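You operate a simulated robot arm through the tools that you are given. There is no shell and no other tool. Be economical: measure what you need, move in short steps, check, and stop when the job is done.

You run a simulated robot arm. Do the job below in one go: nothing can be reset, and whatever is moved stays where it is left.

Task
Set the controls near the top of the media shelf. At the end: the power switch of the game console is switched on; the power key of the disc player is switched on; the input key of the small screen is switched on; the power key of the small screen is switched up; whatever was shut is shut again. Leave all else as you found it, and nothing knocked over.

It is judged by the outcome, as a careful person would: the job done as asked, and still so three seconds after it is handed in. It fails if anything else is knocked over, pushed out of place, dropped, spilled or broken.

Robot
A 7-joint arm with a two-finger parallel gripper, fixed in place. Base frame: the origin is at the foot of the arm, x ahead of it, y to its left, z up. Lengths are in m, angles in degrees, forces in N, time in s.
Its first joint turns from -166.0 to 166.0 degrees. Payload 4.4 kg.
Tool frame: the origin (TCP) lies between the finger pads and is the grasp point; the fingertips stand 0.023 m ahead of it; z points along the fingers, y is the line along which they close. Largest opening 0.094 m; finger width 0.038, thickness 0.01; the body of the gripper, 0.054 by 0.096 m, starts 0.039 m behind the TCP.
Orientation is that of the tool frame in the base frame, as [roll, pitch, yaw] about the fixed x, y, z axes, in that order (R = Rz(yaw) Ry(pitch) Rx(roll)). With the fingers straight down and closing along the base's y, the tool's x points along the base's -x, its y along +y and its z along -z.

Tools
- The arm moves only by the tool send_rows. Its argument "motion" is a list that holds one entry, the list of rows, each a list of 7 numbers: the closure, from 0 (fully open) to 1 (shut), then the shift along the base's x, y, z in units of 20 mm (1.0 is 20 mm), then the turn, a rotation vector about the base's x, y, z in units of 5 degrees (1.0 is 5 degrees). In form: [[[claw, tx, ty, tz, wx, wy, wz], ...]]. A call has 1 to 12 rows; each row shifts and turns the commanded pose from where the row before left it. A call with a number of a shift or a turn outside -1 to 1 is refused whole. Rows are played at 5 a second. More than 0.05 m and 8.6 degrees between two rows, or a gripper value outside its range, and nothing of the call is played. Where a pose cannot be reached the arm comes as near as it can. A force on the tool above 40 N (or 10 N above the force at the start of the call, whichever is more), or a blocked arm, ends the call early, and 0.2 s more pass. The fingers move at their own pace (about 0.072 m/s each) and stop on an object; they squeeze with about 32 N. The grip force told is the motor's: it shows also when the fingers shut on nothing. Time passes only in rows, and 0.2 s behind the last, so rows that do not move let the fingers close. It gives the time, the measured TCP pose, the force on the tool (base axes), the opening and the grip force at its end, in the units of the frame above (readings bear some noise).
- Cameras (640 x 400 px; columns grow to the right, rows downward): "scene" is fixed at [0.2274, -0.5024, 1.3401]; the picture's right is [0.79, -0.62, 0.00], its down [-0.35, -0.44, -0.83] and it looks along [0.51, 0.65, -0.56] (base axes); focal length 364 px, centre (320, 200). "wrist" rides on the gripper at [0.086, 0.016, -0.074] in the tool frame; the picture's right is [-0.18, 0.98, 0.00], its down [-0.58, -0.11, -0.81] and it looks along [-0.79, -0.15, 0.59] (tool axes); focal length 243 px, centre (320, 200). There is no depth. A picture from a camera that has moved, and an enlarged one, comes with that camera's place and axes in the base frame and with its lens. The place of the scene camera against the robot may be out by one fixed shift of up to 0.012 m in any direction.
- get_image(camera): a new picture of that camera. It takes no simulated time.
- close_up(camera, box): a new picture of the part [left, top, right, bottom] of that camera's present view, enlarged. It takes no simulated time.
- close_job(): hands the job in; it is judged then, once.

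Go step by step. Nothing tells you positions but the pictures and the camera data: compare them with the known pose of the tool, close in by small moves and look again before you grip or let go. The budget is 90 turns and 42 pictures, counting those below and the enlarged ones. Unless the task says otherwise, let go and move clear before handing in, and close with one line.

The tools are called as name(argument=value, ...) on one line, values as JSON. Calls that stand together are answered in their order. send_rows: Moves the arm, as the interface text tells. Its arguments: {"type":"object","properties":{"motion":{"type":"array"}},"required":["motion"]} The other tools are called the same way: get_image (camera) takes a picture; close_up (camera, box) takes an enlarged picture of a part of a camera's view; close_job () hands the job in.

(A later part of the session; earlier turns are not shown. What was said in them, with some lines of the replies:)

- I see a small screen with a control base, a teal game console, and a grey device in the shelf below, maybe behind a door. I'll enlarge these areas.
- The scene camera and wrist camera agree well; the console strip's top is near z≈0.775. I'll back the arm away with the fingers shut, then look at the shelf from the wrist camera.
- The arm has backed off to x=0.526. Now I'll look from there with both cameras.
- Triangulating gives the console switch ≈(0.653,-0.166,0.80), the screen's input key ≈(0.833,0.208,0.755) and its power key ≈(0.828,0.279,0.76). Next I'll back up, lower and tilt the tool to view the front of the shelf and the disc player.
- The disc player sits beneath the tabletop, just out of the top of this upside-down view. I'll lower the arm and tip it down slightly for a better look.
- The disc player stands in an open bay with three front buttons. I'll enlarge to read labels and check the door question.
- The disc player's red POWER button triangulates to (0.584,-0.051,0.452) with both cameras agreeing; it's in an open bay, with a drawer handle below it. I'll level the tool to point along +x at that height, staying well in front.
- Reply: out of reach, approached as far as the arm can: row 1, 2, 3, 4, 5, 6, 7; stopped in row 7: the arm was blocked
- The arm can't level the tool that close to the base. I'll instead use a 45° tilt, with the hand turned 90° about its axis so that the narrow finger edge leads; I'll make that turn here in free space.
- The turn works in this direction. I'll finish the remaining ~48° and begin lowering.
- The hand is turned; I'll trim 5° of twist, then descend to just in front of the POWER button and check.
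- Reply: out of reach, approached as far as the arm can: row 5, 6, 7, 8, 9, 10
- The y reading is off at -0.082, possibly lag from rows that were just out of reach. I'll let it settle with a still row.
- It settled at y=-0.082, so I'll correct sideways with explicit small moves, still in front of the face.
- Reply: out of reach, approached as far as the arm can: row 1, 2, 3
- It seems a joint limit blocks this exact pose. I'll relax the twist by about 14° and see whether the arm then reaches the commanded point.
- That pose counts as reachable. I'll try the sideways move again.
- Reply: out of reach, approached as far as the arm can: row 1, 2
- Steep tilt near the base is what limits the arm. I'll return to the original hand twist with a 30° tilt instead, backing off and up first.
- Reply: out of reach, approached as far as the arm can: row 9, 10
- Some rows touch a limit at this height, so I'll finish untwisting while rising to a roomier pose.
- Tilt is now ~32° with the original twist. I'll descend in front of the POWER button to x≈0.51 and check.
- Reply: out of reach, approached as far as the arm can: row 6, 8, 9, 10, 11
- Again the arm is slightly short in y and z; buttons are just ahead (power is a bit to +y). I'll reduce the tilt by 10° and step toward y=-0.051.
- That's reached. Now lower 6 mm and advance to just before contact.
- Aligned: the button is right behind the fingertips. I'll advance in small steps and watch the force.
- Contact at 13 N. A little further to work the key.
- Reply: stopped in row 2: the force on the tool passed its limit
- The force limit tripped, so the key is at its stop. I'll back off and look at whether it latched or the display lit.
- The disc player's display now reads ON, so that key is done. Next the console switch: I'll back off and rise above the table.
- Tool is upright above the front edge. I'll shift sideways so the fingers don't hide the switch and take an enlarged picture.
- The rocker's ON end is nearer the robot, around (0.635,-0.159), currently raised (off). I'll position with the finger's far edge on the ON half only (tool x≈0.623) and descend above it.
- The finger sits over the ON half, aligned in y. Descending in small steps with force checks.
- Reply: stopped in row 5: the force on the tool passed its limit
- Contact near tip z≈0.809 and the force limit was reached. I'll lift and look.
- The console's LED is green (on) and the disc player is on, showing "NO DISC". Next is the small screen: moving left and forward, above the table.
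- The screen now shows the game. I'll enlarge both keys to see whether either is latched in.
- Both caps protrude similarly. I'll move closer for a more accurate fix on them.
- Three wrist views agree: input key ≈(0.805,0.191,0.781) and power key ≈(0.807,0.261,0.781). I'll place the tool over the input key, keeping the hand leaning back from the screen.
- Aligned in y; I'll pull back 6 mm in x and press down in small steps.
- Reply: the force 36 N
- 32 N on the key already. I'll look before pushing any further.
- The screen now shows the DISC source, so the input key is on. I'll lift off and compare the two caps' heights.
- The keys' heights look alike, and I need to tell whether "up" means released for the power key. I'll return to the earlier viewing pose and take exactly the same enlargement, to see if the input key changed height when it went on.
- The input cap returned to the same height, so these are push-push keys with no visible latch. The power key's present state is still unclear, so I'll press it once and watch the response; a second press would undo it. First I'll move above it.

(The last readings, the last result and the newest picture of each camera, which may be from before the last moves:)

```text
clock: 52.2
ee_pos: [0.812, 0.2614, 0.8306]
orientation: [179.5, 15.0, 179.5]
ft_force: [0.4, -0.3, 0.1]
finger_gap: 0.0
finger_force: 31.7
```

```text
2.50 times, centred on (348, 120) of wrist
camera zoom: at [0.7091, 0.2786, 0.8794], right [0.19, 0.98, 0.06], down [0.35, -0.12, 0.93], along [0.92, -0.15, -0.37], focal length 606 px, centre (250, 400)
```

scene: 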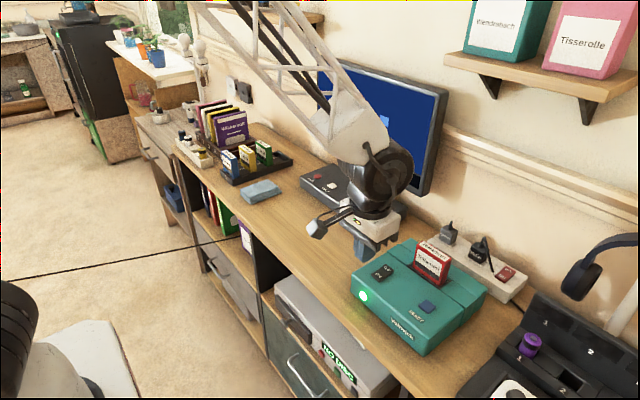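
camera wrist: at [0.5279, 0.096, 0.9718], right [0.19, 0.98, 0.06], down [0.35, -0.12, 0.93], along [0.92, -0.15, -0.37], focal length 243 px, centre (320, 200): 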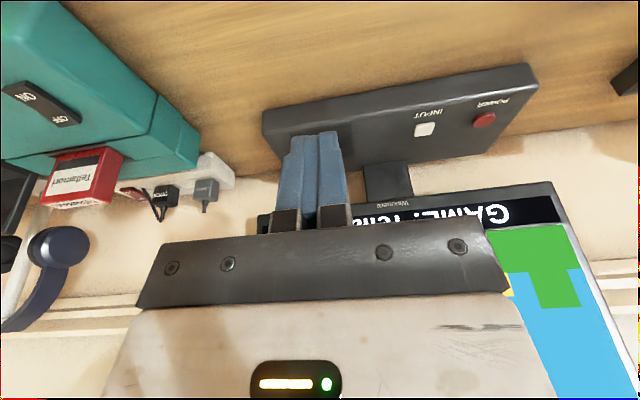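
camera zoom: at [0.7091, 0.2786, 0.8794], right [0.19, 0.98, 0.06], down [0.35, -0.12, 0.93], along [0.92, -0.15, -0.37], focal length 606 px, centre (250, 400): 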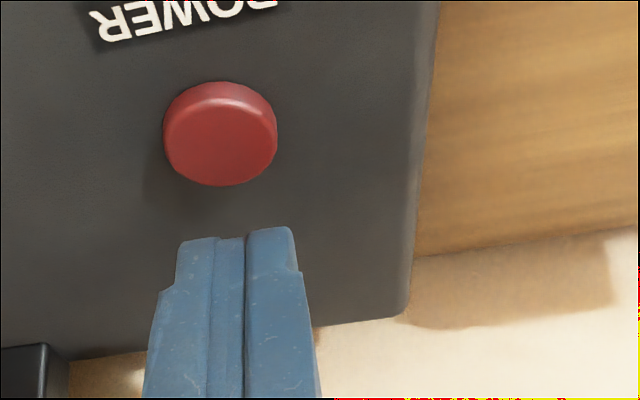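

Aligned the same way as for the input key. Pressing in small steps.

send_rows(motion=[[[1, -0.1, 0, -0.5, 0, 0, 0], [1, 0, 0, -0.4, 0, 0, 0], [1, 0, 0, -0.2, 0, 0, 0], [1, 0, 0, -0.15, 0, 0, 0]]])

send_rows(motion=[[[1, 0, 0, 0.5, 0, 0, 0], [1, 0, 0, 0.7, 0, 0, 0], [1, 0, 0, 0, 0, 0, 0]]])

get_image(camera="scene")

close_up(camera="wrist", box=[220, 40, 476, 200])

```text
clock: 53.2
ee_pos: [0.8102, 0.2621, 0.8066]
orientation: [179.5, 15.1, 179.4]
ft_force: [-13.2, 1.5, 27.7]
finger_gap: 0.0
finger_force: 31.2
```

```text
clock: 54.0
ee_pos: [0.8091, 0.2642, 0.8289]
orientation: [179.5, 15.0, 179.4]
ft_force: [-1.3, -0.6, -0.2]
finger_gap: 0.0
finger_force: 31.8
```

```text
6 pictures are left
```

scene: 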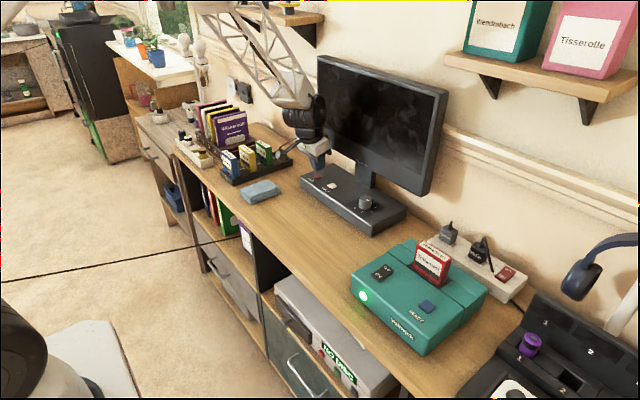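

```text
2.50 times, centred on (348, 120) of wrist
camera zoom: at [0.7065, 0.279, 0.8767], right [0.19, 0.98, 0.06], down [0.35, -0.12, 0.93], along [0.92, -0.15, -0.37], focal length 606 px, centre (250, 400)
```

zoom: 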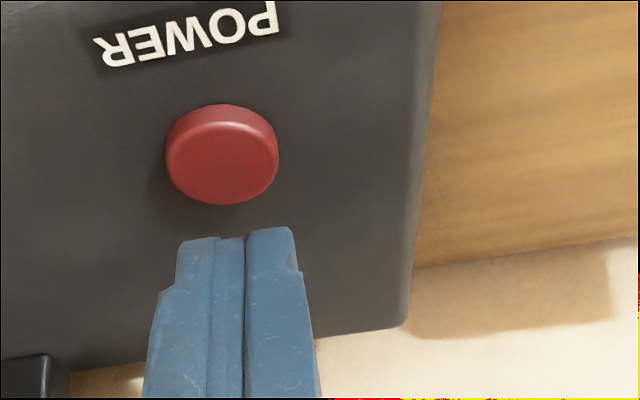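

The press turned the screen off. The other keys are called "on" when active, so I take "up" to be the opposite state, released; the screen started on, so this one press gives that. I'll leave it there, move clear and check the scene.

send_rows(motion=[[[1, -0.5, 0, 1, 0, 0, 0], [1, -1, 0, 1, 0, 0, 0], [1, -1, 0, 1, 0, 0, 0], [1, -1, -0.5, 1, 0, 0, 0], [1, -1, -0.5, 1, 0, 0, 0], [1, -1, -0.5, 1, 0, 0, 0], [1, -1, -0.5, 0, 0, 0, 0], [1, -1, -0.5, 0, 0, 0, 0], [1, -1, -0.5, 0, 0, 0, 0], [1, -1, 0, 0, 0, 0, 0], [1, -1, 0, 0, 0, 0, 0], [1, -1, 0, 0, 0, 0, 0]]])

get_image(camera="scene")

```text
clock: 56.6
ee_pos: [0.5801, 0.2025, 0.9509]
orientation: [179.5, 14.9, 179.4]
ft_force: [0.3, 0.7, 0.4]
finger_gap: 0.0001
finger_force: 31.6
```

```text
4 pictures are left
```

scene: 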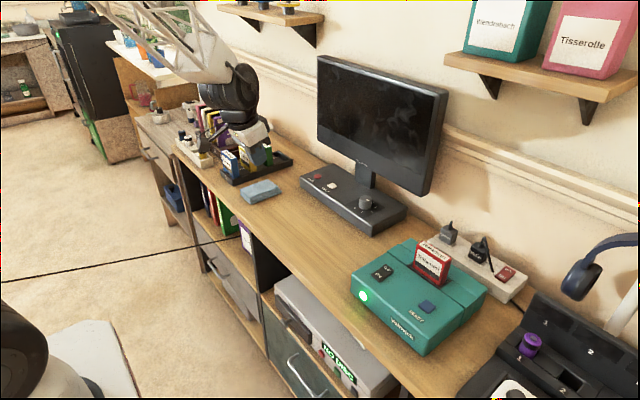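

The arm is clear and nothing looks displaced. The console LED is green, the disc player display is lit, the input key was switched over to DISC, and the screen's power key is released. Handing in.

close_job()

```text
The job is handed in.
```

I switched on the console, the disc player and the screen's input key, and pressed the screen's power key once, which turned the screen off. I took "up" to mean released, but the key shows no visible position and the screen was on at the start, so if "up" meant powered on, that part is wrong.
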